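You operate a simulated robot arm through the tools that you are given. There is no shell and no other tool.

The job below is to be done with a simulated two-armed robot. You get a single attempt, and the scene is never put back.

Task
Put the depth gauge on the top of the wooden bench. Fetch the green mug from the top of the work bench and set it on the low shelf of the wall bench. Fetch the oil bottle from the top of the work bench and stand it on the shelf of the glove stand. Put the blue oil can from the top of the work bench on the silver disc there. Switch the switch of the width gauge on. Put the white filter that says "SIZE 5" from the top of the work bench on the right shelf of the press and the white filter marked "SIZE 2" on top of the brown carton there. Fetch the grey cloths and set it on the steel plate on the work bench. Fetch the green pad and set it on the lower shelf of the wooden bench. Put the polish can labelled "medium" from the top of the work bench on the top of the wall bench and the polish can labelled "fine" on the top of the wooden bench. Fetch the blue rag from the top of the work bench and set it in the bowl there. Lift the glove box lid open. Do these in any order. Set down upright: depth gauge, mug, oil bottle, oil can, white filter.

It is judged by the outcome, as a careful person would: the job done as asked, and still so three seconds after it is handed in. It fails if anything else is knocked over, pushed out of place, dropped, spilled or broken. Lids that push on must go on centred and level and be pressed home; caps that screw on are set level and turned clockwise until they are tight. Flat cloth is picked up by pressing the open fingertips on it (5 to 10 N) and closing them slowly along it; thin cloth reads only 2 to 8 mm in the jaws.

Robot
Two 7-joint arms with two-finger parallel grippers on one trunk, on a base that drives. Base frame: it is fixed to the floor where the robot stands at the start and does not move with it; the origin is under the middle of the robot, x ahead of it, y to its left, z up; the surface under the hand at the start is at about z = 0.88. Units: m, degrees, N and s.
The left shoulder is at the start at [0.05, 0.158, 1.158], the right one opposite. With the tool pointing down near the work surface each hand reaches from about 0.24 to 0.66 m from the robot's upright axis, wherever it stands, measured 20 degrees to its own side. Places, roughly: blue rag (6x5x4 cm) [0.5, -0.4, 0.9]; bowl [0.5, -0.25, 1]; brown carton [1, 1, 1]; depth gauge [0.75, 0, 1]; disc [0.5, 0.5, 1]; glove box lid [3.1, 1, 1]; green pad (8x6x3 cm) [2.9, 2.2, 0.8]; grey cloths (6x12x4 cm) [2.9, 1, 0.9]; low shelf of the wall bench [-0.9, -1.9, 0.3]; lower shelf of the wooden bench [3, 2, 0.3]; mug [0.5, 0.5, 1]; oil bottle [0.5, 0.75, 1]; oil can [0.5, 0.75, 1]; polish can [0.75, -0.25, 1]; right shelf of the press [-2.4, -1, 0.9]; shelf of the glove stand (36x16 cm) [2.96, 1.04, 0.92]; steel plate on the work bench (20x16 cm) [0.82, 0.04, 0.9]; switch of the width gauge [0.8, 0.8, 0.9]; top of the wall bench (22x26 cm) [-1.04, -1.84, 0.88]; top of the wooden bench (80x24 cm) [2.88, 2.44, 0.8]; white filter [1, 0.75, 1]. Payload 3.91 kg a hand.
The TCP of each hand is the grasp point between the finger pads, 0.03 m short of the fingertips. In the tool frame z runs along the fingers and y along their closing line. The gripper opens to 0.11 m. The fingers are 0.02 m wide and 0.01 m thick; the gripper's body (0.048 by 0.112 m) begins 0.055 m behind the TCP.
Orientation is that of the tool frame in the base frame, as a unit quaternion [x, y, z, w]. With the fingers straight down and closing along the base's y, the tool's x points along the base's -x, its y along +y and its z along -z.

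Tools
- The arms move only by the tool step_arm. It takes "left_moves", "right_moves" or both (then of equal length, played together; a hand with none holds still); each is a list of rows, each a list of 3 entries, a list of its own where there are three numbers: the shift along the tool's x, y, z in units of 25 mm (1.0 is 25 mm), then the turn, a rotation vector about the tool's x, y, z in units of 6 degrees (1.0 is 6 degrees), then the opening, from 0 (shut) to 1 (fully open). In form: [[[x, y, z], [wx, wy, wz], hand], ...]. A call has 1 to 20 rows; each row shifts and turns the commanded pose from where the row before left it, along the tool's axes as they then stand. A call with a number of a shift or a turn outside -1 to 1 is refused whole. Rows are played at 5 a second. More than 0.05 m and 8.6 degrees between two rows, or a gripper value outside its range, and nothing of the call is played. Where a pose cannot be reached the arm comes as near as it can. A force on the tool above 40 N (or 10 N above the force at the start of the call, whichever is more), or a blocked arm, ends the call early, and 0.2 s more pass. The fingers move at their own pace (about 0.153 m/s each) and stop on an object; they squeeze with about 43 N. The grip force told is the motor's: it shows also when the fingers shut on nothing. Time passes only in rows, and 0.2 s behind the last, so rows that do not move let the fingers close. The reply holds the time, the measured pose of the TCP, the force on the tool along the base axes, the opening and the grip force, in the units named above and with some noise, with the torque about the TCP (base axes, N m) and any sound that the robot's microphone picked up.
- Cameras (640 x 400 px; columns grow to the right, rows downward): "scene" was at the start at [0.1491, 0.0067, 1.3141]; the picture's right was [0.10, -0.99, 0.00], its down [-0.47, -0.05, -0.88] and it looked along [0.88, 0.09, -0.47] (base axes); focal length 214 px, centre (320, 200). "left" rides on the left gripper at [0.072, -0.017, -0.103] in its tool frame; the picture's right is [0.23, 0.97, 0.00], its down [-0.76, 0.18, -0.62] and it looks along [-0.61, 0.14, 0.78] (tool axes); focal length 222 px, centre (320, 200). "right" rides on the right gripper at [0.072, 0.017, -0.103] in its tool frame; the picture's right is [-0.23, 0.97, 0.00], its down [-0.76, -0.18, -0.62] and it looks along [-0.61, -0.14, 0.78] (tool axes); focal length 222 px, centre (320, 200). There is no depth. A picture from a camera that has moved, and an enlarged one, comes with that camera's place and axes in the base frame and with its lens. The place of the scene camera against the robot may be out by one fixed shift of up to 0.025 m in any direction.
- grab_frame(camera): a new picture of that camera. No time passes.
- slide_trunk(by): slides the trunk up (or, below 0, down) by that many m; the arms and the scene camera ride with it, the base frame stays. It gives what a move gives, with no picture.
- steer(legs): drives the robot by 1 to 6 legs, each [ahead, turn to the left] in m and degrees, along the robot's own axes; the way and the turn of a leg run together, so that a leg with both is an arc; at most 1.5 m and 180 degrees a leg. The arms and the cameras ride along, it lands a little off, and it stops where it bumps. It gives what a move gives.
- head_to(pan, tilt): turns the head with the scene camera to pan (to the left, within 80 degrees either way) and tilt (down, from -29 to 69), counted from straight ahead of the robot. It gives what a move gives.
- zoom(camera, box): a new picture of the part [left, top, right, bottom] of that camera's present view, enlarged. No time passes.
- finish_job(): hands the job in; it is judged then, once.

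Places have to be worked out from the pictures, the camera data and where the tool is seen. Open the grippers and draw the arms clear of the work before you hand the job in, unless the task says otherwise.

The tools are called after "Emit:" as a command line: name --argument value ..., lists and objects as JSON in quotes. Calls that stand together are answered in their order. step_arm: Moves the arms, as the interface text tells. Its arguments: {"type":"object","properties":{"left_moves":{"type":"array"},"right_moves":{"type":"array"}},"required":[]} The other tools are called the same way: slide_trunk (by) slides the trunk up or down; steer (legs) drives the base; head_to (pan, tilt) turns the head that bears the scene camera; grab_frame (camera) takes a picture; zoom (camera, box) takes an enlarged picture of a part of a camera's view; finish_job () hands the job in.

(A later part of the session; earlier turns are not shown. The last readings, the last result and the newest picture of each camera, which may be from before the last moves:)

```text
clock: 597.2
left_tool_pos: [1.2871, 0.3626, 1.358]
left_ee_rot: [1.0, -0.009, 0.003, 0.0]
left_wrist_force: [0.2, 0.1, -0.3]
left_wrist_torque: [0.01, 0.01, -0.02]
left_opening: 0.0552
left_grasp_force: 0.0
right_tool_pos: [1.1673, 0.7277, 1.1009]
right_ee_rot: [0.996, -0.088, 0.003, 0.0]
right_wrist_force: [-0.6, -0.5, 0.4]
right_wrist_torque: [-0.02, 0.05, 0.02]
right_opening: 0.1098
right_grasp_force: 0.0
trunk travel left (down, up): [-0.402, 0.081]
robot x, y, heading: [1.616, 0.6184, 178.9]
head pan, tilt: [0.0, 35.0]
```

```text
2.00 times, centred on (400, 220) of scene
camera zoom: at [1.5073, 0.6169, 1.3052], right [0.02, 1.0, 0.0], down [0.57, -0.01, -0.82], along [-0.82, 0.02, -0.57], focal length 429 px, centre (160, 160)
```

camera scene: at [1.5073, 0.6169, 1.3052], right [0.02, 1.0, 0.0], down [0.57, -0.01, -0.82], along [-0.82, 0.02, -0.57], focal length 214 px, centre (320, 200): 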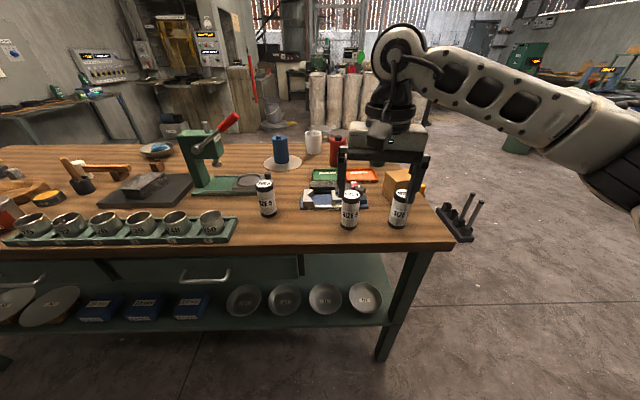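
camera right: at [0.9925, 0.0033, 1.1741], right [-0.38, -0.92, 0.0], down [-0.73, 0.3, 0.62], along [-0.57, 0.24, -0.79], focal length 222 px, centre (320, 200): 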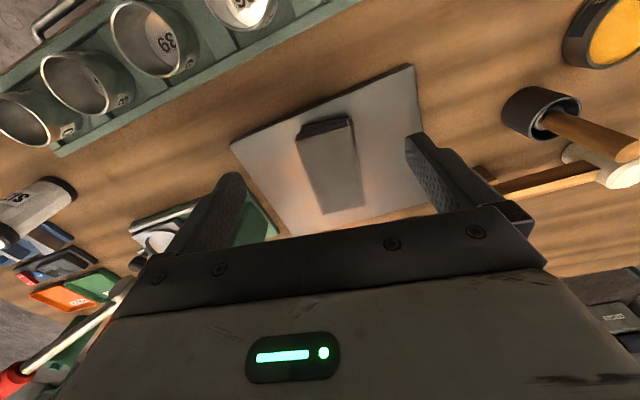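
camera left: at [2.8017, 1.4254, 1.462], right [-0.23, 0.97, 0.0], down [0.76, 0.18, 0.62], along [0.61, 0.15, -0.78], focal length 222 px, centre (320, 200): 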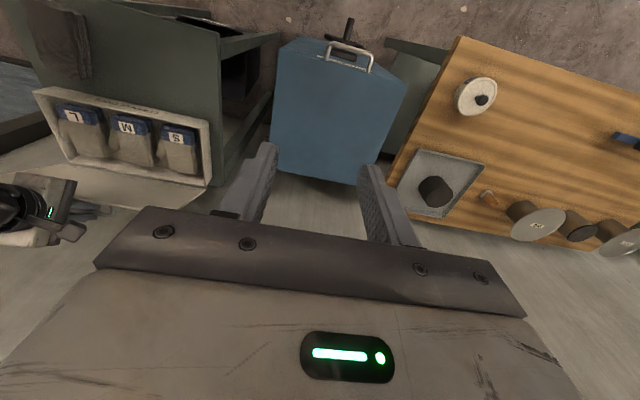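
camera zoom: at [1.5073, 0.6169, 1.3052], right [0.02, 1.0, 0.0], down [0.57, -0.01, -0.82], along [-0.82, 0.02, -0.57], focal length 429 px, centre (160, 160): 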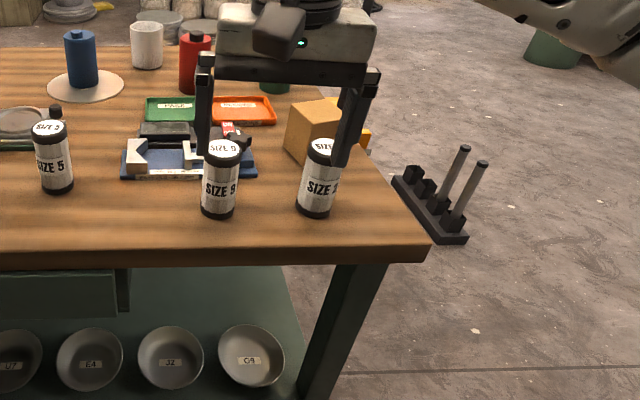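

Emit:
zoom --camera "scene" --box '[240, 165, 440, 240]'

Emit:
zoom --camera "scene" --box '[290, 160, 390, 222]'

Emit:
grab_frame --camera "right"

```text
3.20 times, centred on (340, 202) of scene
camera zoom: at [1.5073, 0.6169, 1.3052], right [0.02, 1.0, 0.0], down [0.57, -0.01, -0.82], along [-0.82, 0.02, -0.57], focal length 686 px, centre (256, 192)
```

zoom: 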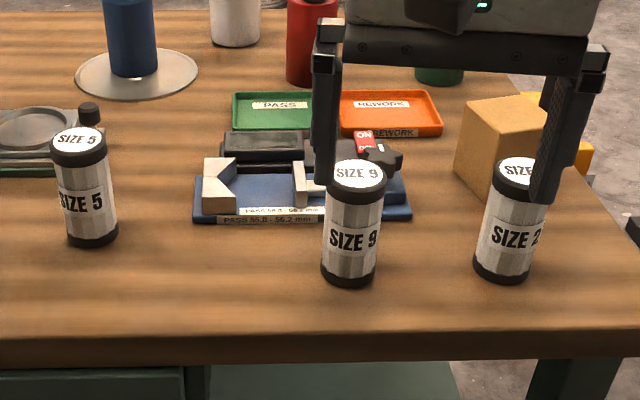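

```text
6.40 times, centred on (340, 191) of scene
camera zoom: at [1.5073, 0.6169, 1.3052], right [0.02, 1.0, 0.0], down [0.57, -0.01, -0.82], along [-0.82, 0.02, -0.57], focal length 1373 px, centre (192, 258)
```

zoom: 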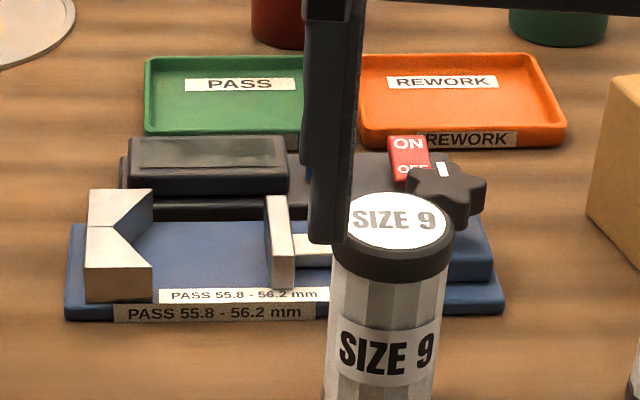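

```text
taken
camera right: at [1.2334, 0.6975, 1.2044], right [-0.4, -0.92, 0.0], down [-0.72, 0.31, 0.62], along [-0.57, 0.25, -0.79], focal length 222 px, centre (320, 200)
```

right: 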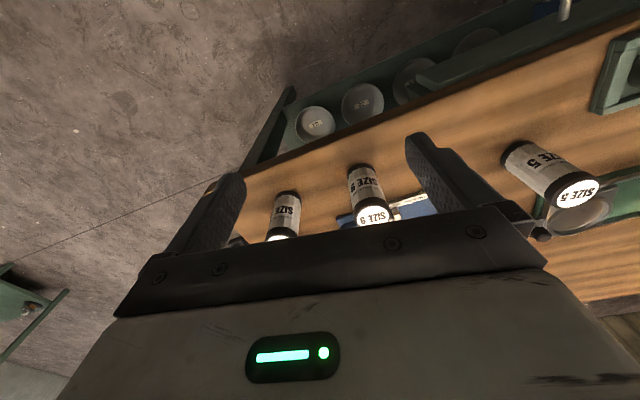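

Filters read SIZE 5 (0.977,0.476), SIZE 9 (1.04,0.71) and SIZE 2 (1.034,0.853); the width gauge's red rocker ("ON" far end) is at about (0.84,0.756). I reposition to y≈0.80 and closer to the bench.

Emit:
step_arm --right_moves '[[[0.8, 0, -0.8], [0, 0, 0], 1], [[0.8, 0, -0.8], [0, 0, 0], 1], [[0.8, 0, 0], [0, 0, 0], 1], [[0.5, 0, 0], [0, 0, 0], 1]]'

Emit:
steer --legs '[[0, -90], [0.18, 0], [0, 91], [0.15, 0]]'

Emit:
head_to --pan 0 --tilt 40

Emit:
grab_frame --camera "scene"

Emit:
zoom --camera "scene" --box '[240, 110, 440, 235]'

```text
clock: 598.2
left_tool_pos: [1.2878, 0.3637, 1.358]
left_ee_rot: [1.0, -0.009, 0.002, 0.0]
left_wrist_force: [0.1, 0.6, 0.7]
left_wrist_torque: [0.03, 0.04, 0.0]
left_opening: 0.0549
left_grasp_force: 0.1
right_tool_pos: [1.2376, 0.7139, 1.1412]
right_ee_rot: [0.996, -0.088, 0.003, 0.0]
right_wrist_force: [-0.4, -0.1, 0.3]
right_wrist_torque: [0.02, 0.01, -0.03]
right_opening: 0.11
right_grasp_force: 0.0
trunk travel left (down, up): [-0.402, 0.081]
robot x, y, heading: [1.6171, 0.6163, 179.0]
head pan, tilt: [0.0, 35.0]
```

```text
clock: 608.4
left_tool_pos: [1.141, 0.5476, 1.3569]
left_ee_rot: [1.0, -0.01, 0.004, 0.0]
left_wrist_force: [-0.5, -0.6, -0.8]
left_wrist_torque: [0.01, -0.03, -0.02]
left_opening: 0.0547
left_grasp_force: 0.1
right_tool_pos: [1.094, 0.8998, 1.1406]
right_ee_rot: [0.996, -0.091, 0.004, 0.0]
right_wrist_force: [0.7, -0.5, 0.3]
right_wrist_torque: [-0.03, 0.01, -0.03]
right_opening: 0.1102
right_grasp_force: 0.1
trunk travel left (down, up): [-0.402, 0.081]
robot x, y, heading: [1.4753, 0.8013, 178.5]
head pan, tilt: [0.0, 35.0]
```

```text
clock: 609.1
left_tool_pos: [1.1415, 0.5485, 1.3568]
left_ee_rot: [1.0, -0.01, 0.001, -0.001]
left_wrist_force: [0.2, -0.3, -0.2]
left_wrist_torque: [0.01, -0.01, -0.01]
left_opening: 0.0551
left_grasp_force: 0.1
right_tool_pos: [1.0935, 0.9001, 1.1406]
right_ee_rot: [0.996, -0.09, 0.003, -0.001]
right_wrist_force: [-0.1, -0.6, 0.7]
right_wrist_torque: [-0.04, 0.0, 0.0]
right_opening: 0.1099
right_grasp_force: 0.0
trunk travel left (down, up): [-0.402, 0.081]
robot x, y, heading: [1.4712, 0.8005, 179.0]
head pan, tilt: [0.0, 40.0]
```

```text
taken
camera scene: at [1.367, 0.8014, 1.2977], right [0.03, 1.0, 0.0], down [0.64, -0.02, -0.77], along [-0.77, 0.02, -0.64], focal length 214 px, centre (320, 200)
```

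scene: 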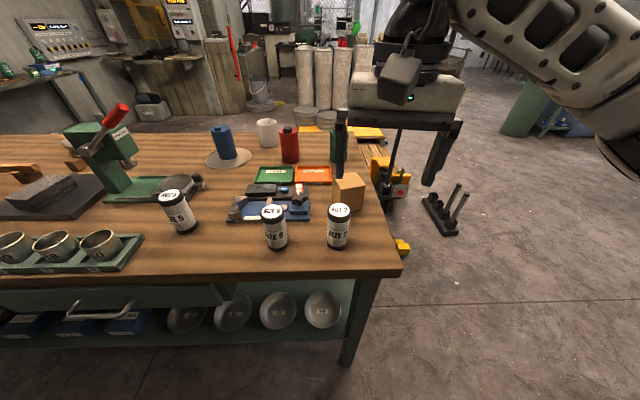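

```text
3.20 times, centred on (340, 172) of scene
camera zoom: at [1.367, 0.8014, 1.2977], right [0.03, 1.0, 0.0], down [0.64, -0.02, -0.77], along [-0.77, 0.02, -0.64], focal length 686 px, centre (256, 288)
```

zoom: 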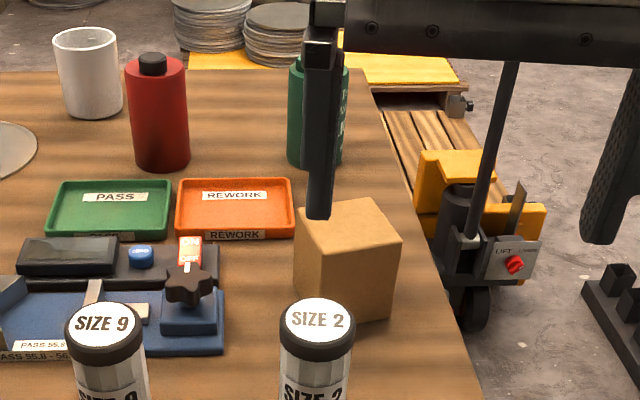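

Emit:
grab_frame --camera "right"

Emit:
zoom --camera "right" --box '[220, 80, 460, 230]'

```text
taken
camera right: at [1.1614, 0.8703, 1.2445], right [-0.4, -0.92, 0.0], down [-0.72, 0.31, 0.62], along [-0.57, 0.25, -0.79], focal length 222 px, centre (320, 200)
```

right: 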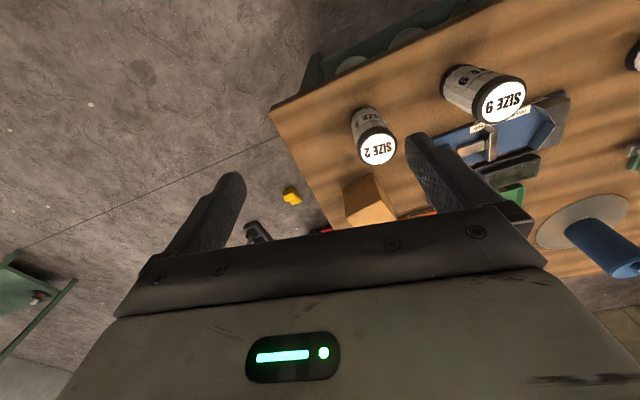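

```text
2.67 times, centred on (340, 155) of right
camera zoom: at [1.1614, 0.8703, 1.2445], right [-0.4, -0.92, 0.0], down [-0.72, 0.31, 0.62], along [-0.57, 0.25, -0.79], focal length 592 px, centre (267, 320)
```

zoom: 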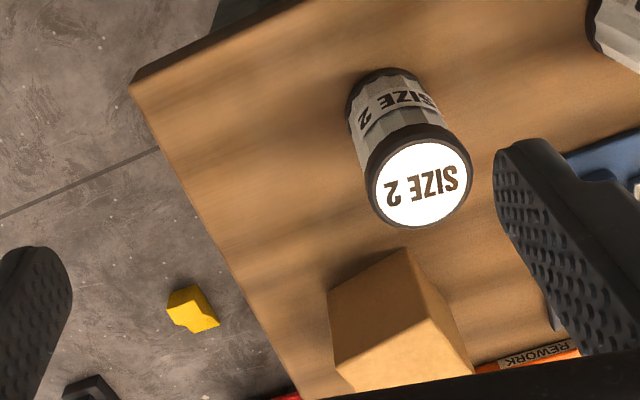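

I move over the SIZE 2 filter (≈(1.02,0.852), top ≈0.995) and descend part way to check alignment.

Emit:
step_arm --right_moves '[[[-0.85, 0.807, 0], [0, 0, 0], 1], [[-0.85, 0.807, 0], [0, 0, 0], 1], [[-0.85, 0.807, 0], [0, 0, 0], 1], [[0, 0, 0.9], [0, 0, 0], 1], [[0, 0, 0.9], [0, 0, 0], 1], [[0, 0, 0], [0, 0, 0], 1]]'

Emit:
grab_frame --camera "right"

Emit:
zoom --camera "right" --box '[220, 60, 460, 210]'

```text
clock: 610.5
left_tool_pos: [1.142, 0.548, 1.3579]
left_ee_rot: [1.0, -0.01, 0.002, 0.0]
left_wrist_force: [-0.6, 0.7, -0.2]
left_wrist_torque: [0.0, -0.01, 0.01]
left_opening: 0.0551
left_grasp_force: 0.1
right_tool_pos: [1.0198, 0.8536, 1.0969]
right_ee_rot: [0.996, -0.09, 0.003, 0.0]
right_wrist_force: [0.1, -1.1, 0.1]
right_wrist_torque: [0.0, 0.01, 0.0]
right_opening: 0.11
right_grasp_force: 0.1
trunk travel left (down, up): [-0.402, 0.081]
robot x, y, heading: [1.4749, 0.8011, 178.3]
head pan, tilt: [0.0, 40.0]
```

```text
taken
camera right: at [1.0881, 0.8228, 1.2], right [-0.4, -0.92, 0.0], down [-0.72, 0.31, 0.62], along [-0.57, 0.25, -0.79], focal length 222 px, centre (320, 200)
```

right: 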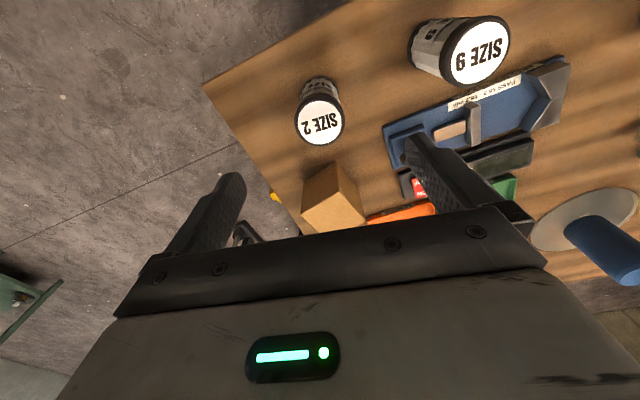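

```text
2.67 times, centred on (340, 135) of right
camera zoom: at [1.0881, 0.8228, 1.2], right [-0.4, -0.92, 0.0], down [-0.72, 0.31, 0.62], along [-0.57, 0.25, -0.79], focal length 592 px, centre (267, 373)
```

zoom: 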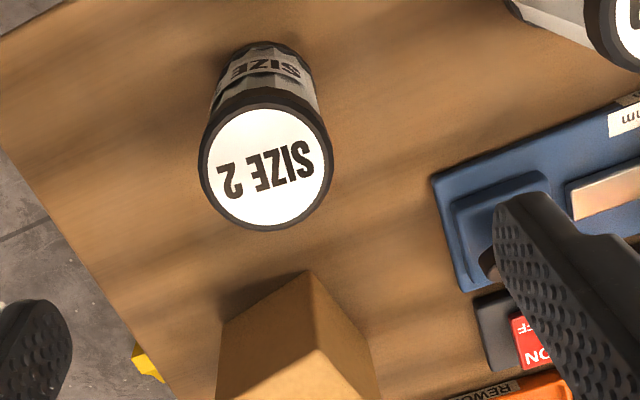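

Aligned. Descend to TCP z≈0.965, close and lift the SIZE 2 filter.

Emit:
step_arm --right_moves '[[[0.05, 0.05, 0.9], [0, 0, 0], 1], [[0, 0, 0.9], [0, 0, 0], 1], [[0, 0, 0.9], [0, 0, 0], 1], [[0, 0, 0.9], [0, 0, 0], 1], [[0, 0, 0.9], [0, 0, 0], 1], [[0, 0, 0.75], [0, 0, 0], 1], [[0, 0, 0], [0, 0, 0], 1]]'

Emit:
grab_frame --camera "right"

```text
clock: 612.1
left_tool_pos: [1.1414, 0.5488, 1.3575]
left_ee_rot: [1.0, -0.01, 0.003, 0.0]
left_wrist_force: [1.1, 0.5, -0.3]
left_wrist_torque: [0.0, 0.0, 0.01]
left_opening: 0.0551
left_grasp_force: 0.1
right_tool_pos: [1.0215, 0.8507, 0.9638]
right_ee_rot: [0.996, -0.09, 0.003, 0.0]
right_wrist_force: [0.1, -0.8, -0.3]
right_wrist_torque: [-0.01, 0.01, -0.03]
right_opening: 0.1101
right_grasp_force: 0.1
trunk travel left (down, up): [-0.402, 0.081]
robot x, y, heading: [1.4727, 0.8014, 178.4]
head pan, tilt: [0.0, 40.0]
```

```text
taken
camera right: at [1.0891, 0.8211, 1.0678], right [-0.4, -0.92, 0.0], down [-0.72, 0.31, 0.62], along [-0.57, 0.25, -0.79], focal length 222 px, centre (320, 200)
```

right: 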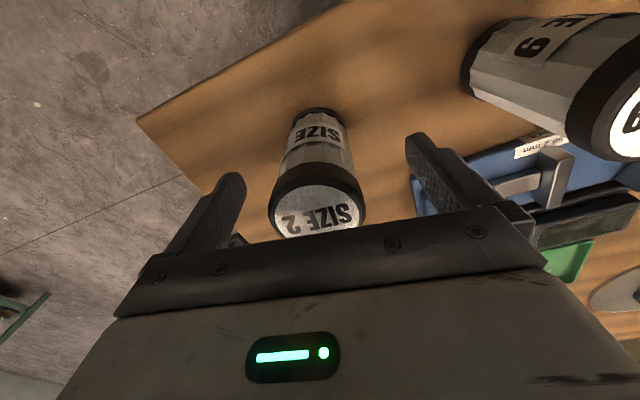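

Emit:
step_arm --right_moves '[[[0, 0, 0], [0, 0, 0], 0], [[0, 0, 0], [0, 0, 0], 0], [[0, 0, 0], [0, 0, 0], 0], [[0, 0, 0], [0, 0, 0], 0], [[0, 0, -0.4], [0, 0, 0], 0], [[0, 0, -0.8], [0, 0, 0], 0], [[0, 0, -0.9], [0, 0, 0], 0], [[0, 0, -0.9], [0, 0, 0], 0], [[0, 0, -0.9], [0, 0, 0], 0], [[0, 0, -0.9], [0, 0, 0], 0], [[0, 0, -0.7], [0, 0, 0], 0]]'

Emit:
grab_frame --camera "right"

Emit:
grab_frame --camera "scene"

```text
clock: 614.5
left_tool_pos: [1.1427, 0.5482, 1.3583]
left_ee_rot: [1.0, -0.01, 0.003, 0.0]
left_wrist_force: [-0.2, 0.1, 0.1]
left_wrist_torque: [-0.02, 0.03, 0.02]
left_opening: 0.0549
left_grasp_force: 0.1
right_tool_pos: [1.021, 0.85, 1.1021]
right_ee_rot: [0.996, -0.091, 0.003, 0.001]
right_wrist_force: [0.1, 0.4, -1.0]
right_wrist_torque: [-0.01, -0.02, 0.01]
right_opening: 0.0489
right_grasp_force: 43.3
trunk travel left (down, up): [-0.402, 0.081]
robot x, y, heading: [1.475, 0.8003, 178.4]
head pan, tilt: [0.0, 40.0]
```

```text
taken
camera right: at [1.0888, 0.8199, 1.2053], right [-0.4, -0.92, 0.0], down [-0.72, 0.31, 0.62], along [-0.57, 0.25, -0.79], focal length 222 px, centre (320, 200)
```

right: 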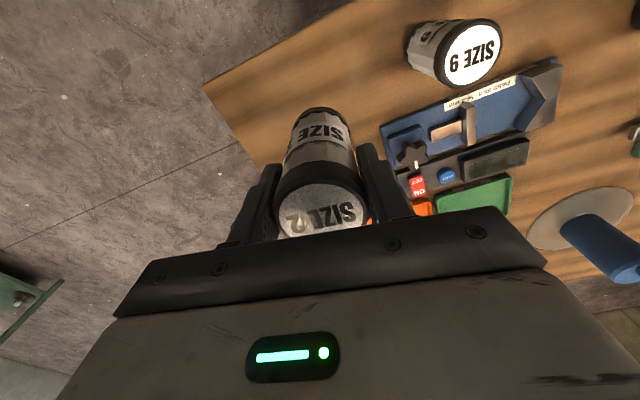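

```text
taken
camera scene: at [1.3669, 0.8013, 1.2976], right [0.03, 1.0, 0.0], down [0.64, -0.02, -0.77], along [-0.77, 0.02, -0.64], focal length 214 px, centre (320, 200)
```

scene: 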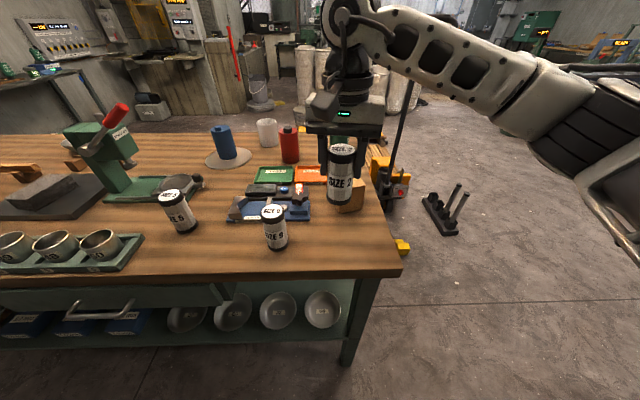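

Emit:
zoom --camera "scene" --box '[300, 160, 400, 222]'

Emit:
head_to --pan -12 --tilt 40

Emit:
zoom --camera "scene" --box '[240, 140, 360, 215]'

```text
6.40 times, centred on (350, 191) of scene
camera zoom: at [1.3669, 0.8013, 1.2976], right [0.03, 1.0, 0.0], down [0.64, -0.02, -0.77], along [-0.77, 0.02, -0.64], focal length 1373 px, centre (128, 258)
```

zoom: 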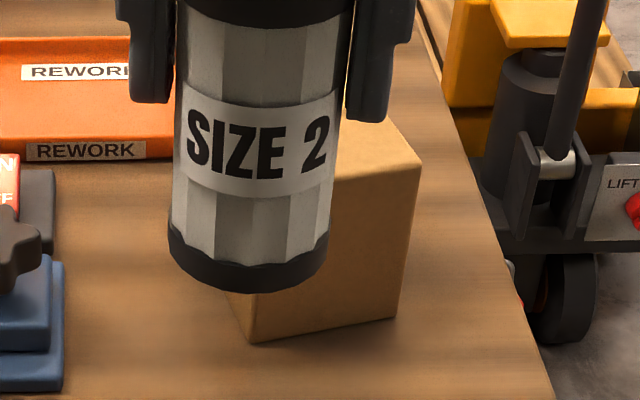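

```text
clock: 615.2
left_tool_pos: [1.1421, 0.5477, 1.3561]
left_ee_rot: [1.0, -0.011, 0.002, 0.0]
left_wrist_force: [1.0, -1.1, -0.2]
left_wrist_torque: [0.01, 0.0, 0.01]
left_opening: 0.0552
left_grasp_force: 0.1
right_tool_pos: [1.0217, 0.8498, 1.1019]
right_ee_rot: [0.996, -0.09, 0.002, 0.0]
right_wrist_force: [-0.2, 0.2, -0.7]
right_wrist_torque: [0.0, -0.01, -0.01]
right_opening: 0.049
right_grasp_force: 43.2
trunk travel left (down, up): [-0.402, 0.081]
robot x, y, heading: [1.4713, 0.7992, 178.4]
head pan, tilt: [-12.0, 40.0]
```

```text
5.33 times, centred on (300, 178) of scene
camera zoom: at [1.3691, 0.8189, 1.2976], right [0.23, 0.97, 0.0], down [0.62, -0.15, -0.77], along [-0.74, 0.18, -0.64], focal length 1144 px, centre (427, 320)
```

zoom: 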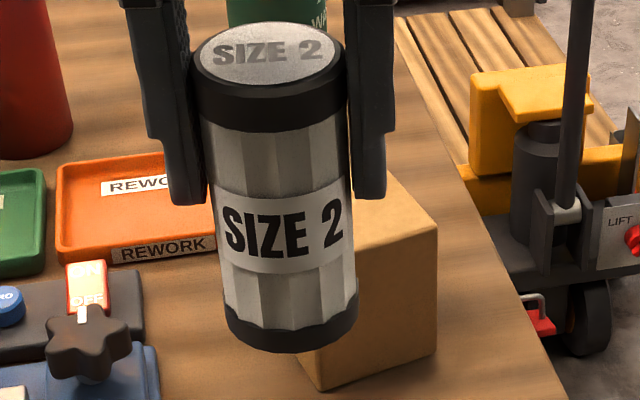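

Carton top centre ≈(0.881,0.892), top z≈0.962. I drive 3 cm closer and carry the filter over the carton.

Emit:
steer --legs '[[0.03, 0]]'

Emit:
step_arm --right_moves '[[[-0.926, -0.173, 0], [0, 0, 0], 0], [[-0.926, -0.173, 0], [0, 0, 0], 0], [[-0.926, -0.173, 0], [0, 0, 0], 0], [[-0.926, -0.173, 0], [0, 0, 0], 0], [[-0.926, -0.173, 0], [0, 0, 0], 0], [[0, 0, 0], [0, 0, 0], 0]]'

Emit:
grab_frame --camera "right"

Emit:
zoom --camera "scene" --box '[240, 110, 400, 210]'

```text
clock: 616.0
left_tool_pos: [1.1122, 0.5501, 1.3572]
left_ee_rot: [1.0, -0.01, 0.004, 0.0]
left_wrist_force: [-1.1, 0.3, 0.2]
left_wrist_torque: [0.05, -0.02, 0.03]
left_opening: 0.0551
left_grasp_force: 0.0
right_tool_pos: [0.9912, 0.85, 1.1008]
right_ee_rot: [0.996, -0.091, 0.003, 0.0]
right_wrist_force: [0.2, -0.2, -2.0]
right_wrist_torque: [0.0, -0.05, 0.04]
right_opening: 0.0487
right_grasp_force: 42.6
trunk travel left (down, up): [-0.402, 0.081]
robot x, y, heading: [1.4458, 0.7996, 178.6]
head pan, tilt: [-12.0, 40.0]
```

```text
clock: 617.4
left_tool_pos: [1.1125, 0.5504, 1.3577]
left_ee_rot: [1.0, -0.01, 0.003, 0.0]
left_wrist_force: [0.3, 0.2, -0.3]
left_wrist_torque: [0.01, -0.03, 0.01]
left_opening: 0.0552
left_grasp_force: 0.1
right_tool_pos: [0.8821, 0.8926, 1.1006]
right_ee_rot: [0.996, -0.091, 0.003, 0.0]
right_wrist_force: [-0.1, 0.5, -0.9]
right_wrist_torque: [0.0, 0.02, -0.01]
right_opening: 0.049
right_grasp_force: 42.7
trunk travel left (down, up): [-0.402, 0.081]
robot x, y, heading: [1.4449, 0.8006, 178.3]
head pan, tilt: [-12.0, 40.0]
```

```text
taken
camera right: at [0.9491, 0.8627, 1.2047], right [-0.4, -0.92, 0.0], down [-0.72, 0.31, 0.62], along [-0.57, 0.25, -0.79], focal length 222 px, centre (320, 200)
```

right: 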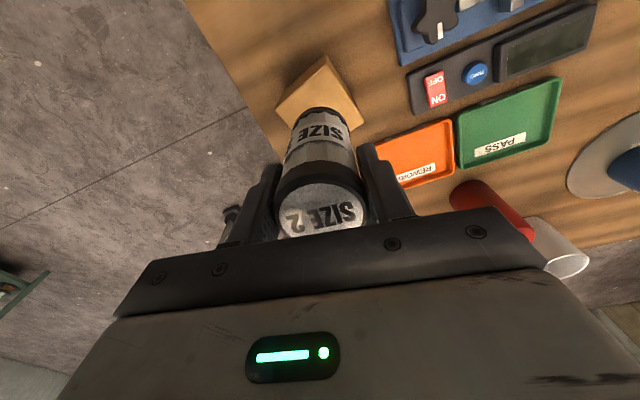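

```text
4.00 times, centred on (320, 160) of scene
camera zoom: at [1.3395, 0.82, 1.2976], right [0.24, 0.97, 0.0], down [0.62, -0.15, -0.77], along [-0.74, 0.18, -0.64], focal length 858 px, centre (320, 360)
```

zoom: 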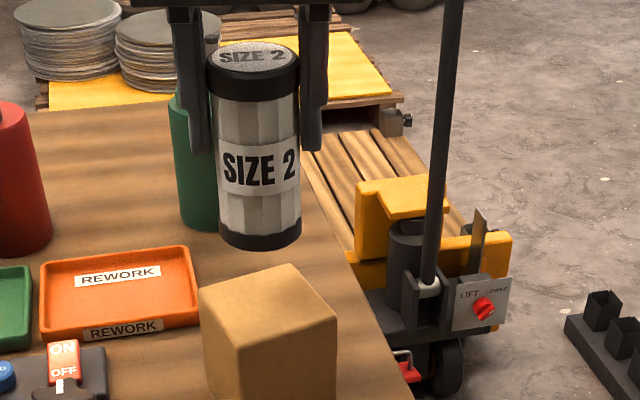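

The filter is centred over the carton (centre ≈(0.884,0.893)). Lower to contact.

Emit:
step_arm --right_moves '[[[0.05, 0, 0.8], [0, 0, 0], 0], [[0, 0, 0.8], [0, 0, 0], 0], [[0, 0, 0.3], [0, 0, 0], 0], [[0, 0, 0.1], [0, 0, 0], 0], [[0, 0, 0], [0, 0, 0], 0]]'

Emit:
step_arm --right_moves '[[[0, 0, 0.1], [0, 0, 0], 0], [[0, 0, 0], [0, 0, 0], 0]]'

Emit:
step_arm --right_moves '[[[0, 0, 0.08], [0, 0, 0], 0], [[0, 0, 0], [0, 0, 0], 0]]'

```text
clock: 618.6
left_tool_pos: [1.1135, 0.5506, 1.3575]
left_ee_rot: [1.0, -0.011, 0.002, 0.0]
left_wrist_force: [0.3, 0.2, -0.4]
left_wrist_torque: [0.02, 0.03, -0.02]
left_opening: 0.0552
left_grasp_force: 0.0
right_tool_pos: [0.8845, 0.8923, 1.0501]
right_ee_rot: [0.996, -0.09, 0.003, 0.0]
right_wrist_force: [-0.5, 0.3, -0.8]
right_wrist_torque: [0.03, -0.02, -0.02]
right_opening: 0.0489
right_grasp_force: 43.0
trunk travel left (down, up): [-0.402, 0.081]
robot x, y, heading: [1.4459, 0.8006, 178.4]
head pan, tilt: [-12.0, 40.0]
```

```text
clock: 619.2
left_tool_pos: [1.1134, 0.5496, 1.3576]
left_ee_rot: [1.0, -0.011, 0.003, 0.0]
left_wrist_force: [-0.1, 0.6, 0.2]
left_wrist_torque: [0.04, 0.0, 0.0]
left_opening: 0.0551
left_grasp_force: 0.1
right_tool_pos: [0.8846, 0.8919, 1.0496]
right_ee_rot: [0.996, -0.091, 0.002, 0.001]
right_wrist_force: [-1.1, 0.7, 6.6]
right_wrist_torque: [-0.08, -0.07, -0.04]
right_opening: 0.0491
right_grasp_force: 43.4
trunk travel left (down, up): [-0.402, 0.081]
robot x, y, heading: [1.4467, 0.8033, 178.5]
head pan, tilt: [-12.0, 40.0]
```

```text
clock: 619.8
left_tool_pos: [1.1142, 0.5495, 1.3593]
left_ee_rot: [1.0, -0.01, 0.001, 0.0]
left_wrist_force: [0.3, 0.4, 0.3]
left_wrist_torque: [-0.01, 0.01, 0.01]
left_opening: 0.0549
left_grasp_force: 0.0
right_tool_pos: [0.8849, 0.8918, 1.0494]
right_ee_rot: [0.996, -0.091, 0.0, 0.001]
right_wrist_force: [-3.0, 1.2, 19.6]
right_wrist_torque: [0.12, -0.05, -0.02]
right_opening: 0.0488
right_grasp_force: 42.4
trunk travel left (down, up): [-0.402, 0.081]
robot x, y, heading: [1.4411, 0.8033, 178.3]
head pan, tilt: [-12.0, 40.0]
```

Contact, well centred. Ease up, open, rise.

Emit:
step_arm --right_moves '[[[0, 0, -0.07], [0, 0, 0], 0], [[0, 0, 0], [0, 0, 0], 0.5], [[0, 0, 0], [0, 0, 0], 0.6], [[0, 0, 0], [0, 0, 0], 0.8], [[0, 0, 0], [0, 0, 0], 1], [[0, 0, -0.4], [0, 0, 0], 1], [[0, 0, -0.8], [0, 0, 0], 1], [[0, 0, -0.9], [0, 0, 0], 1], [[0, 0, -0.9], [0, 0, 0], 1], [[0, 0, -0.9], [0, 0, 0], 1]]'

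Emit:
zoom --camera "scene" --box '[220, 110, 420, 235]'

Emit:
grab_frame --camera "right"

```text
clock: 622.0
left_tool_pos: [1.1127, 0.5492, 1.3575]
left_ee_rot: [1.0, -0.01, 0.002, 0.0]
left_wrist_force: [0.4, 0.1, -0.1]
left_wrist_torque: [0.01, 0.03, 0.01]
left_opening: 0.0552
left_grasp_force: 0.0
right_tool_pos: [0.8842, 0.8916, 1.1458]
right_ee_rot: [0.996, -0.09, 0.003, 0.0]
right_wrist_force: [0.2, 0.7, 0.3]
right_wrist_torque: [0.01, -0.01, 0.03]
right_opening: 0.1099
right_grasp_force: 0.0
trunk travel left (down, up): [-0.402, 0.081]
robot x, y, heading: [1.4434, 0.8038, 178.3]
head pan, tilt: [-12.0, 40.0]
```

```text
3.20 times, centred on (320, 172) of scene
camera zoom: at [1.3397, 0.8197, 1.2976], right [0.24, 0.97, 0.0], down [0.62, -0.15, -0.77], along [-0.74, 0.18, -0.64], focal length 686 px, centre (320, 288)
```

zoom: 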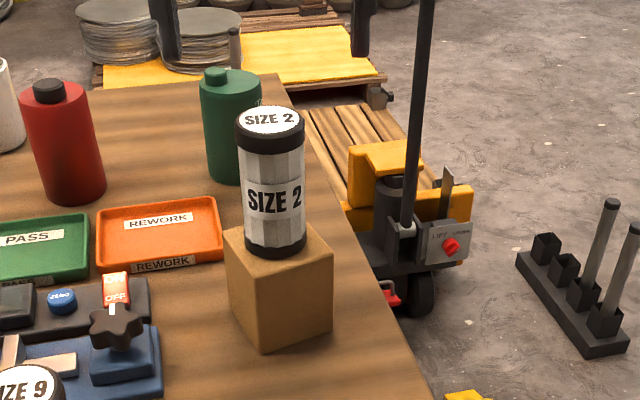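

```text
taken
camera right: at [0.9503, 0.8626, 1.2496], right [-0.4, -0.92, 0.0], down [-0.72, 0.31, 0.62], along [-0.57, 0.25, -0.79], focal length 222 px, centre (320, 200)
```

right: 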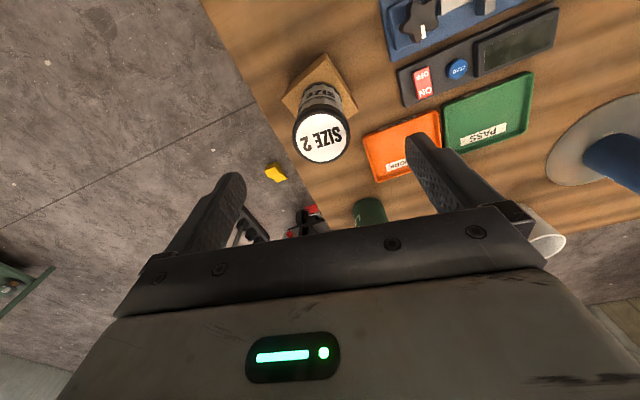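

SIZE 2 stands on the carton. Now I zoom on the width gauge's switch with the wrist camera.

Emit:
zoom --camera "right" --box '[380, 50, 480, 112]'

Emit:
head_to --pan 5 --tilt 40

Emit:
zoom --camera "scene" --box '[260, 160, 340, 210]'

```text
6.40 times, centred on (430, 81) of right
camera zoom: at [0.9503, 0.8626, 1.2496], right [-0.4, -0.92, 0.0], down [-0.72, 0.31, 0.62], along [-0.57, 0.25, -0.79], focal length 1422 px, centre (-384, 962)
```

zoom: 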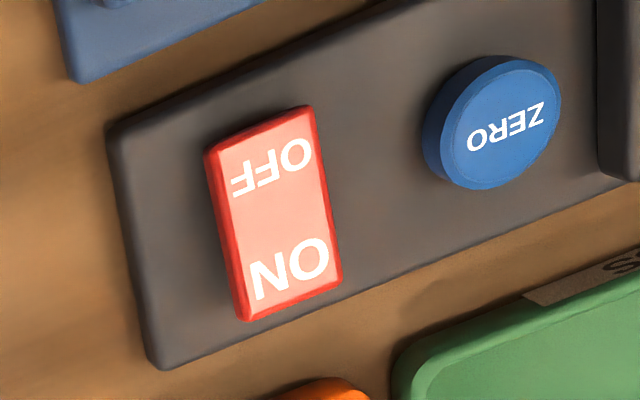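

```text
clock: 622.8
left_tool_pos: [1.1126, 0.5503, 1.3573]
left_ee_rot: [1.0, -0.01, 0.003, -0.001]
left_wrist_force: [-0.5, 0.0, 0.4]
left_wrist_torque: [-0.01, -0.01, 0.0]
left_opening: 0.0549
left_grasp_force: 0.1
right_tool_pos: [0.883, 0.8938, 1.1452]
right_ee_rot: [0.996, -0.091, 0.003, 0.0]
right_wrist_force: [0.6, -1.1, -0.3]
right_wrist_torque: [-0.01, -0.02, -0.01]
right_opening: 0.1101
right_grasp_force: 0.1
trunk travel left (down, up): [-0.402, 0.081]
robot x, y, heading: [1.4414, 0.8067, 178.1]
head pan, tilt: [5.0, 40.0]
```

```text
8.00 times, centred on (300, 185) of scene
camera zoom: at [1.3373, 0.7949, 1.2976], right [-0.06, 1.0, 0.0], down [0.64, 0.04, -0.77], along [-0.76, -0.04, -0.64], focal length 1716 px, centre (480, 320)
```

zoom: 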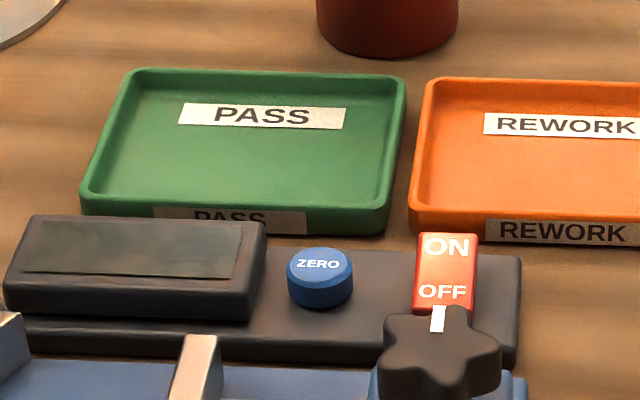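

The rocker's ON end (far side) is raised, at about (0.820,0.759), z≈0.90. I move the closed right hand above it with 20° forward pitch.

Emit:
step_arm --right_moves '[[[0.3, 0.3, -0.3], [0, 0, 0], 0], [[-0.187, 0.9, 0], [0, 0, 0], 0], [[-0.187, 0.9, 0], [0, 0, 0], 0], [[-0.187, 0.9, 0], [0, 0, 0], 0], [[-0.187, 0.9, 0], [0, 0, 0], 0], [[-0.187, 0.9, 0], [0, 0, 0], 0], [[-0.187, 0.9, 0], [0, 0, 0], 0], [[0, 0, 0.5], [0, -0.83, 0], 0], [[0, 0, 0.5], [0, -0.83, 0], 0], [[0, 0, 0.5], [0, -0.83, 0], 0], [[0, 0, 0.5], [0, -0.83, 0], 0], [[0, 0, 0], [0, 0, 0], 0]]'

Emit:
grab_frame --camera "right"

Emit:
zoom --camera "scene" --box '[220, 110, 420, 235]'

```text
clock: 625.4
left_tool_pos: [1.1129, 0.5505, 1.358]
left_ee_rot: [1.0, -0.011, 0.002, 0.0]
left_wrist_force: [0.4, -0.5, 0.6]
left_wrist_torque: [-0.01, 0.0, 0.0]
left_opening: 0.0549
left_grasp_force: 0.1
right_tool_pos: [0.8814, 0.7944, 1.0887]
right_ee_rot: [0.981, -0.089, -0.17, -0.016]
right_wrist_force: [0.0, 0.4, 0.3]
right_wrist_torque: [-0.01, -0.01, 0.02]
right_opening: 0.0
right_grasp_force: 37.7
right hand out of reach, approached as far as the arm can: row 3, 4, 5, 6, 7
trunk travel left (down, up): [-0.402, 0.081]
robot x, y, heading: [1.4428, 0.8016, 178.3]
head pan, tilt: [5.0, 40.0]
```

```text
taken
camera right: at [0.9798, 0.7589, 1.1625], right [-0.39, -0.92, 0.08], down [-0.47, 0.27, 0.84], along [-0.8, 0.29, -0.53], focal length 222 px, centre (320, 200)
```

right: 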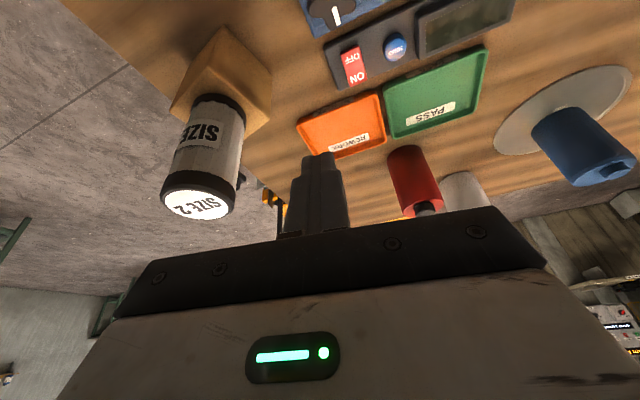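

```text
3.20 times, centred on (320, 172) of scene
camera zoom: at [1.3373, 0.7948, 1.2976], right [-0.06, 1.0, 0.0], down [0.64, 0.04, -0.77], along [-0.76, -0.05, -0.64], focal length 686 px, centre (320, 288)
```

zoom: 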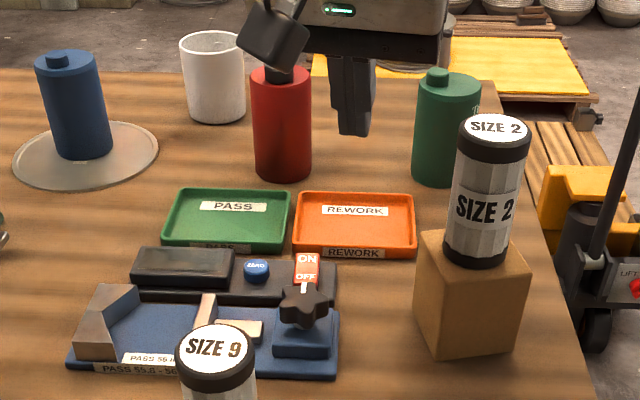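

Within reach at this height. I shift over the switch in y, then descend towards a point 3 cm above the ON end.

Emit:
step_arm --right_moves '[[[0, 0.6, 0.3], [0, 0, 0], 0], [[0, 0.6, 0.6], [0, 0, 0], 0], [[0, 0.57, 0.8], [0, 0, 0], 0], [[0.01, 0, 0.9], [0, 0, 0], 0], [[0.01, 0, 0.9], [0, 0, 0], 0], [[0.01, 0, 0.9], [0, 0, 0], 0], [[0, 0, 0.9], [0, 0, 0], 0], [[0, 0, 0], [0, 0, 0], 0]]'

Emit:
grab_frame --camera "right"

Emit:
zoom --camera "scene" --box '[240, 130, 400, 230]'

```text
clock: 627.2
left_tool_pos: [1.113, 0.5495, 1.3583]
left_ee_rot: [1.0, -0.01, 0.002, 0.001]
left_wrist_force: [-0.2, 0.5, -0.3]
left_wrist_torque: [0.0, 0.02, 0.02]
left_opening: 0.0551
left_grasp_force: 0.0
right_tool_pos: [0.8301, 0.7593, 0.9645]
right_ee_rot: [0.981, -0.09, -0.171, -0.015]
right_wrist_force: [-0.1, 0.6, 0.7]
right_wrist_torque: [-0.01, -0.02, -0.04]
right_opening: 0.0
right_grasp_force: 37.2
trunk travel left (down, up): [-0.402, 0.081]
robot x, y, heading: [1.4408, 0.8028, 178.4]
head pan, tilt: [5.0, 40.0]
```

```text
taken
camera right: at [0.9284, 0.7236, 1.0379], right [-0.39, -0.92, 0.08], down [-0.47, 0.27, 0.84], along [-0.8, 0.29, -0.53], focal length 222 px, centre (320, 200)
```

right: 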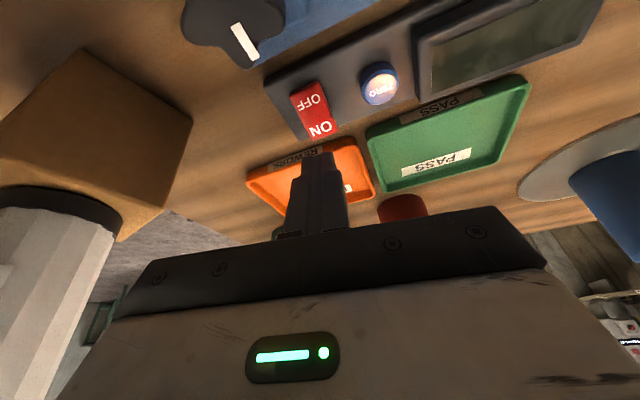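

```text
4.00 times, centred on (320, 180) of scene
camera zoom: at [1.3374, 0.7949, 1.2977], right [-0.06, 1.0, 0.0], down [0.64, 0.04, -0.77], along [-0.76, -0.05, -0.64], focal length 858 px, centre (320, 280)
```

zoom: 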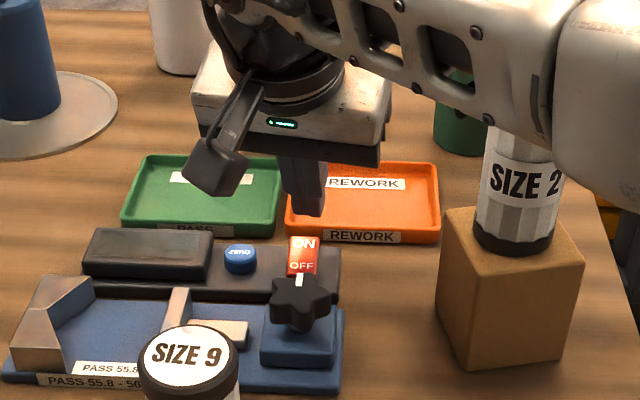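

The fingertip is right above the ON end (3.6 cm). Press straight down in steps, watching force and sound.

Emit:
step_arm --right_moves '[[[0.17, 0, 0.47], [0, 0, 0], 0], [[0.17, 0, 0.47], [0, 0, 0], 0], [[0.05, 0, 0.14], [0, 0, 0], 0], [[0, 0, 0], [0, 0, 0], 0]]'

Emit:
step_arm --right_moves '[[[0.04, 0, 0.11], [0, 0, 0], 0], [[0.04, 0, 0.11], [0, 0, 0], 0], [[0, 0, 0], [0, 0, 0], 0]]'

```text
clock: 628.2
left_tool_pos: [1.1129, 0.5492, 1.3574]
left_ee_rot: [1.0, -0.011, 0.002, 0.0]
left_wrist_force: [-0.2, 0.3, 0.1]
left_wrist_torque: [-0.02, -0.02, 0.0]
left_opening: 0.055
left_grasp_force: 0.0
right_tool_pos: [0.8307, 0.759, 0.9383]
right_ee_rot: [0.981, -0.09, -0.171, -0.015]
right_wrist_force: [-3.8, -1.9, 9.6]
right_wrist_torque: [-0.06, 0.13, 0.0]
right_opening: 0.0
right_grasp_force: 37.8
trunk travel left (down, up): [-0.402, 0.081]
robot x, y, heading: [1.4448, 0.7985, 178.0]
head pan, tilt: [5.0, 40.0]
```

```text
clock: 629.0
left_tool_pos: [1.1141, 0.55, 1.3583]
left_ee_rot: [1.0, -0.01, 0.002, 0.0]
left_wrist_force: [-0.2, 0.2, -1.0]
left_wrist_torque: [0.01, -0.01, 0.02]
left_opening: 0.0551
left_grasp_force: 0.0
right_tool_pos: [0.8294, 0.7583, 0.9366]
right_ee_rot: [0.98, -0.09, -0.178, -0.015]
right_wrist_force: [-14.3, -4.1, 32.0]
right_wrist_torque: [-0.05, 0.49, 0.05]
right_opening: 0.0002
right_grasp_force: 38.1
trunk travel left (down, up): [-0.402, 0.081]
robot x, y, heading: [1.444, 0.8019, 178.4]
head pan, tilt: [5.0, 40.0]
```

32 N on the switch, no click reported. I raise a little and look at the switch and display.

Emit:
step_arm --right_moves '[[[-0.2, 0, -0.56], [0, 0, 0], 0], [[-0.3, 0, -0.85], [0, 0, 0], 0], [[0, 0, 0], [0, 0, 0], 0]]'

Emit:
zoom --camera "right" --box '[240, 20, 480, 170]'

Emit:
zoom --camera "scene" --box '[250, 170, 350, 232]'

```text
clock: 629.8
left_tool_pos: [1.1125, 0.5515, 1.3577]
left_ee_rot: [1.0, -0.01, 0.002, 0.0]
left_wrist_force: [-0.2, -0.2, -0.8]
left_wrist_torque: [0.02, 0.05, 0.0]
left_opening: 0.0551
left_grasp_force: 0.1
right_tool_pos: [0.8309, 0.7583, 0.9665]
right_ee_rot: [0.981, -0.089, -0.169, -0.015]
right_wrist_force: [-0.2, -0.1, -0.6]
right_wrist_torque: [-0.01, -0.01, 0.03]
right_opening: 0.0001
right_grasp_force: 38.0
trunk travel left (down, up): [-0.402, 0.081]
robot x, y, heading: [1.4438, 0.7993, 178.5]
head pan, tilt: [5.0, 40.0]
```

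```text
2.67 times, centred on (360, 95) of right
camera zoom: at [0.9288, 0.7237, 1.0403], right [-0.39, -0.92, 0.08], down [-0.47, 0.27, 0.84], along [-0.79, 0.29, -0.53], focal length 592 px, centre (213, 480)
```

zoom: 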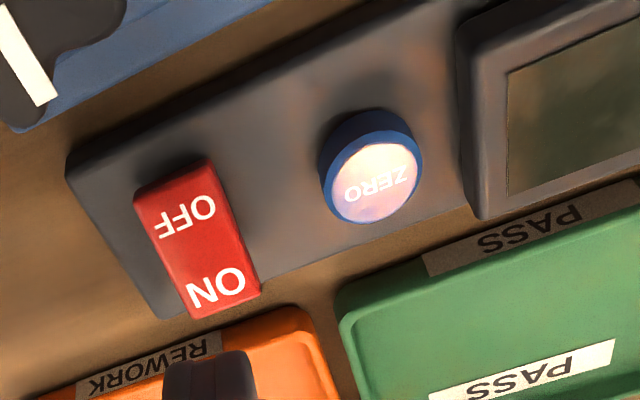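

```text
6.40 times, centred on (300, 201) of scene
camera zoom: at [1.3372, 0.7948, 1.2975], right [-0.06, 1.0, 0.0], down [0.64, 0.04, -0.77], along [-0.76, -0.05, -0.64], focal length 1373 px, centre (448, 194)
```

zoom: 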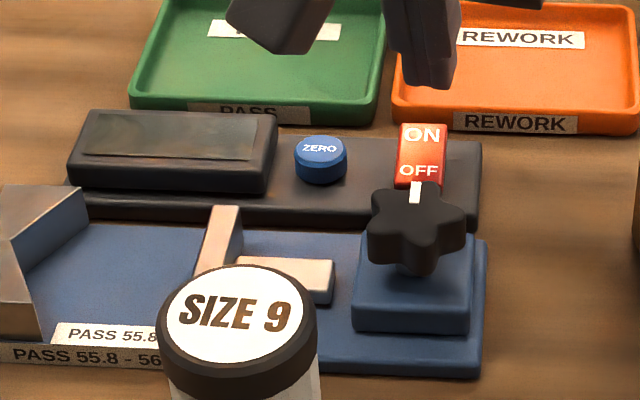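

The contact was too near the rocker's pivot. I shift 1.1 cm further out over the ON end and press again.

Emit:
step_arm --right_moves '[[[-0.41, 0.08, 0.146], [0, 0, 0], 0], [[0.17, 0, 0.47], [0, 0, 0], 0], [[0.17, 0, 0.47], [0, 0, 0], 0], [[0.05, 0, 0.14], [0, 0, 0], 0], [[0.04, 0, 0.11], [0, 0, 0], 0], [[0, 0, 0], [0, 0, 0], 0]]'

Emit:
step_arm --right_moves '[[[0.04, 0, 0.11], [0, 0, 0], 0], [[0.03, 0, 0.08], [0, 0, 0], 0], [[0, 0, 0], [0, 0, 0], 0]]'

Emit:
zoom --camera "scene" --box '[250, 170, 350, 232]'

```text
clock: 631.2
left_tool_pos: [1.1127, 0.5497, 1.3574]
left_ee_rot: [1.0, -0.01, 0.002, 0.0]
left_wrist_force: [0.4, -0.1, 0.1]
left_wrist_torque: [0.0, 0.0, -0.02]
left_opening: 0.0549
left_grasp_force: 0.0
right_tool_pos: [0.8209, 0.7602, 0.9365]
right_ee_rot: [0.981, -0.088, -0.171, -0.014]
right_wrist_force: [-0.3, 0.2, 0.0]
right_wrist_torque: [0.04, -0.03, -0.05]
right_opening: 0.0
right_grasp_force: 38.0
trunk travel left (down, up): [-0.402, 0.081]
robot x, y, heading: [1.4406, 0.8035, 178.1]
head pan, tilt: [5.0, 40.0]
```

```text
clock: 632.0
left_tool_pos: [1.1146, 0.5481, 1.3586]
left_ee_rot: [1.0, -0.011, 0.002, 0.0]
left_wrist_force: [-0.1, 0.5, -0.1]
left_wrist_torque: [0.01, 0.01, 0.01]
left_opening: 0.0551
left_grasp_force: 0.0
right_tool_pos: [0.8218, 0.7599, 0.9357]
right_ee_rot: [0.98, -0.09, -0.174, -0.015]
right_wrist_force: [-6.0, -0.7, 24.8]
right_wrist_torque: [0.01, 0.2, 0.02]
right_opening: 0.0
right_grasp_force: 38.0
trunk travel left (down, up): [-0.402, 0.081]
robot x, y, heading: [1.4426, 0.8002, 178.4]
head pan, tilt: [5.0, 40.0]
```

```text
6.40 times, centred on (300, 201) of scene
camera zoom: at [1.339, 0.7948, 1.2982], right [-0.06, 1.0, 0.0], down [0.64, 0.04, -0.77], along [-0.77, -0.05, -0.64], focal length 1373 px, centre (448, 194)
```

zoom: 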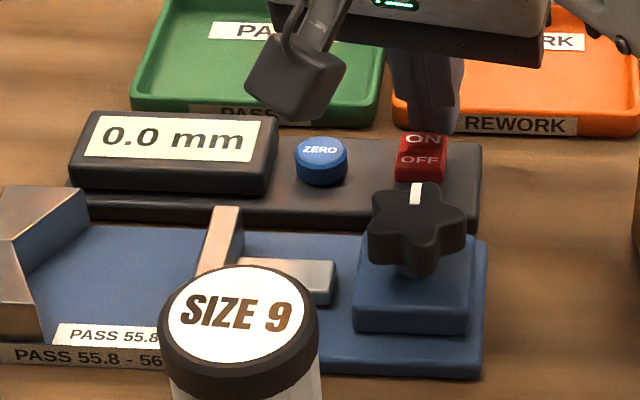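

The display reads "0.0 mm": the width gauge is on. I withdraw straight up, level the hand and pull back.

Emit:
step_arm --right_moves '[[[-0.17, 0, -0.47], [0, 0, 0], 0], [[-0.32, 0, -0.89], [0, 0, 0], 0], [[-0.32, 0, -0.89], [0, 0, 0], 0], [[-0.32, 0, -0.89], [0, 0, 0], 0], [[-0.32, 0, -0.89], [0, 0, 0], 0], [[-0.32, 0, -0.89], [0, 0, 0], 0], [[0.9, 0, -0.3], [0, 0.83, 0], 0], [[0.9, 0, -0.3], [0, 0.83, 0], 0], [[0.9, 0, -0.2], [0, 0.83, 0], 0], [[0.9, 0, 0], [0, 0.83, 0], 0], [[0.9, 0, 0], [0, 0, 0], 0], [[0.9, 0, 0], [0, 0, 0], 0], [[0.9, 0, 0], [0, 0, 0], 0]]'

Emit:
grab_frame --camera "scene"

```text
clock: 634.8
left_tool_pos: [1.1129, 0.5486, 1.3583]
left_ee_rot: [1.0, -0.011, 0.003, 0.001]
left_wrist_force: [-1.0, -0.5, 0.7]
left_wrist_torque: [0.04, -0.02, 0.03]
left_opening: 0.0549
left_grasp_force: 0.0
right_tool_pos: [0.9832, 0.7344, 1.0598]
right_ee_rot: [0.996, -0.091, 0.002, 0.0]
right_wrist_force: [-0.8, -0.4, 0.0]
right_wrist_torque: [0.0, 0.02, 0.0]
right_opening: 0.0
right_grasp_force: 37.3
right hand out of reach, approached as far as the arm can: row 5
trunk travel left (down, up): [-0.402, 0.081]
robot x, y, heading: [1.4476, 0.7983, 178.5]
head pan, tilt: [5.0, 40.0]
```

```text
taken
camera scene: at [1.3375, 0.7949, 1.2977], right [-0.06, 1.0, 0.0], down [0.64, 0.04, -0.77], along [-0.76, -0.05, -0.64], focal length 214 px, centre (320, 200)
```

scene: 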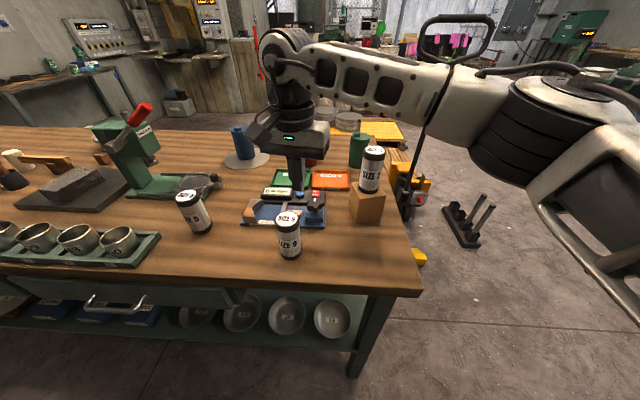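

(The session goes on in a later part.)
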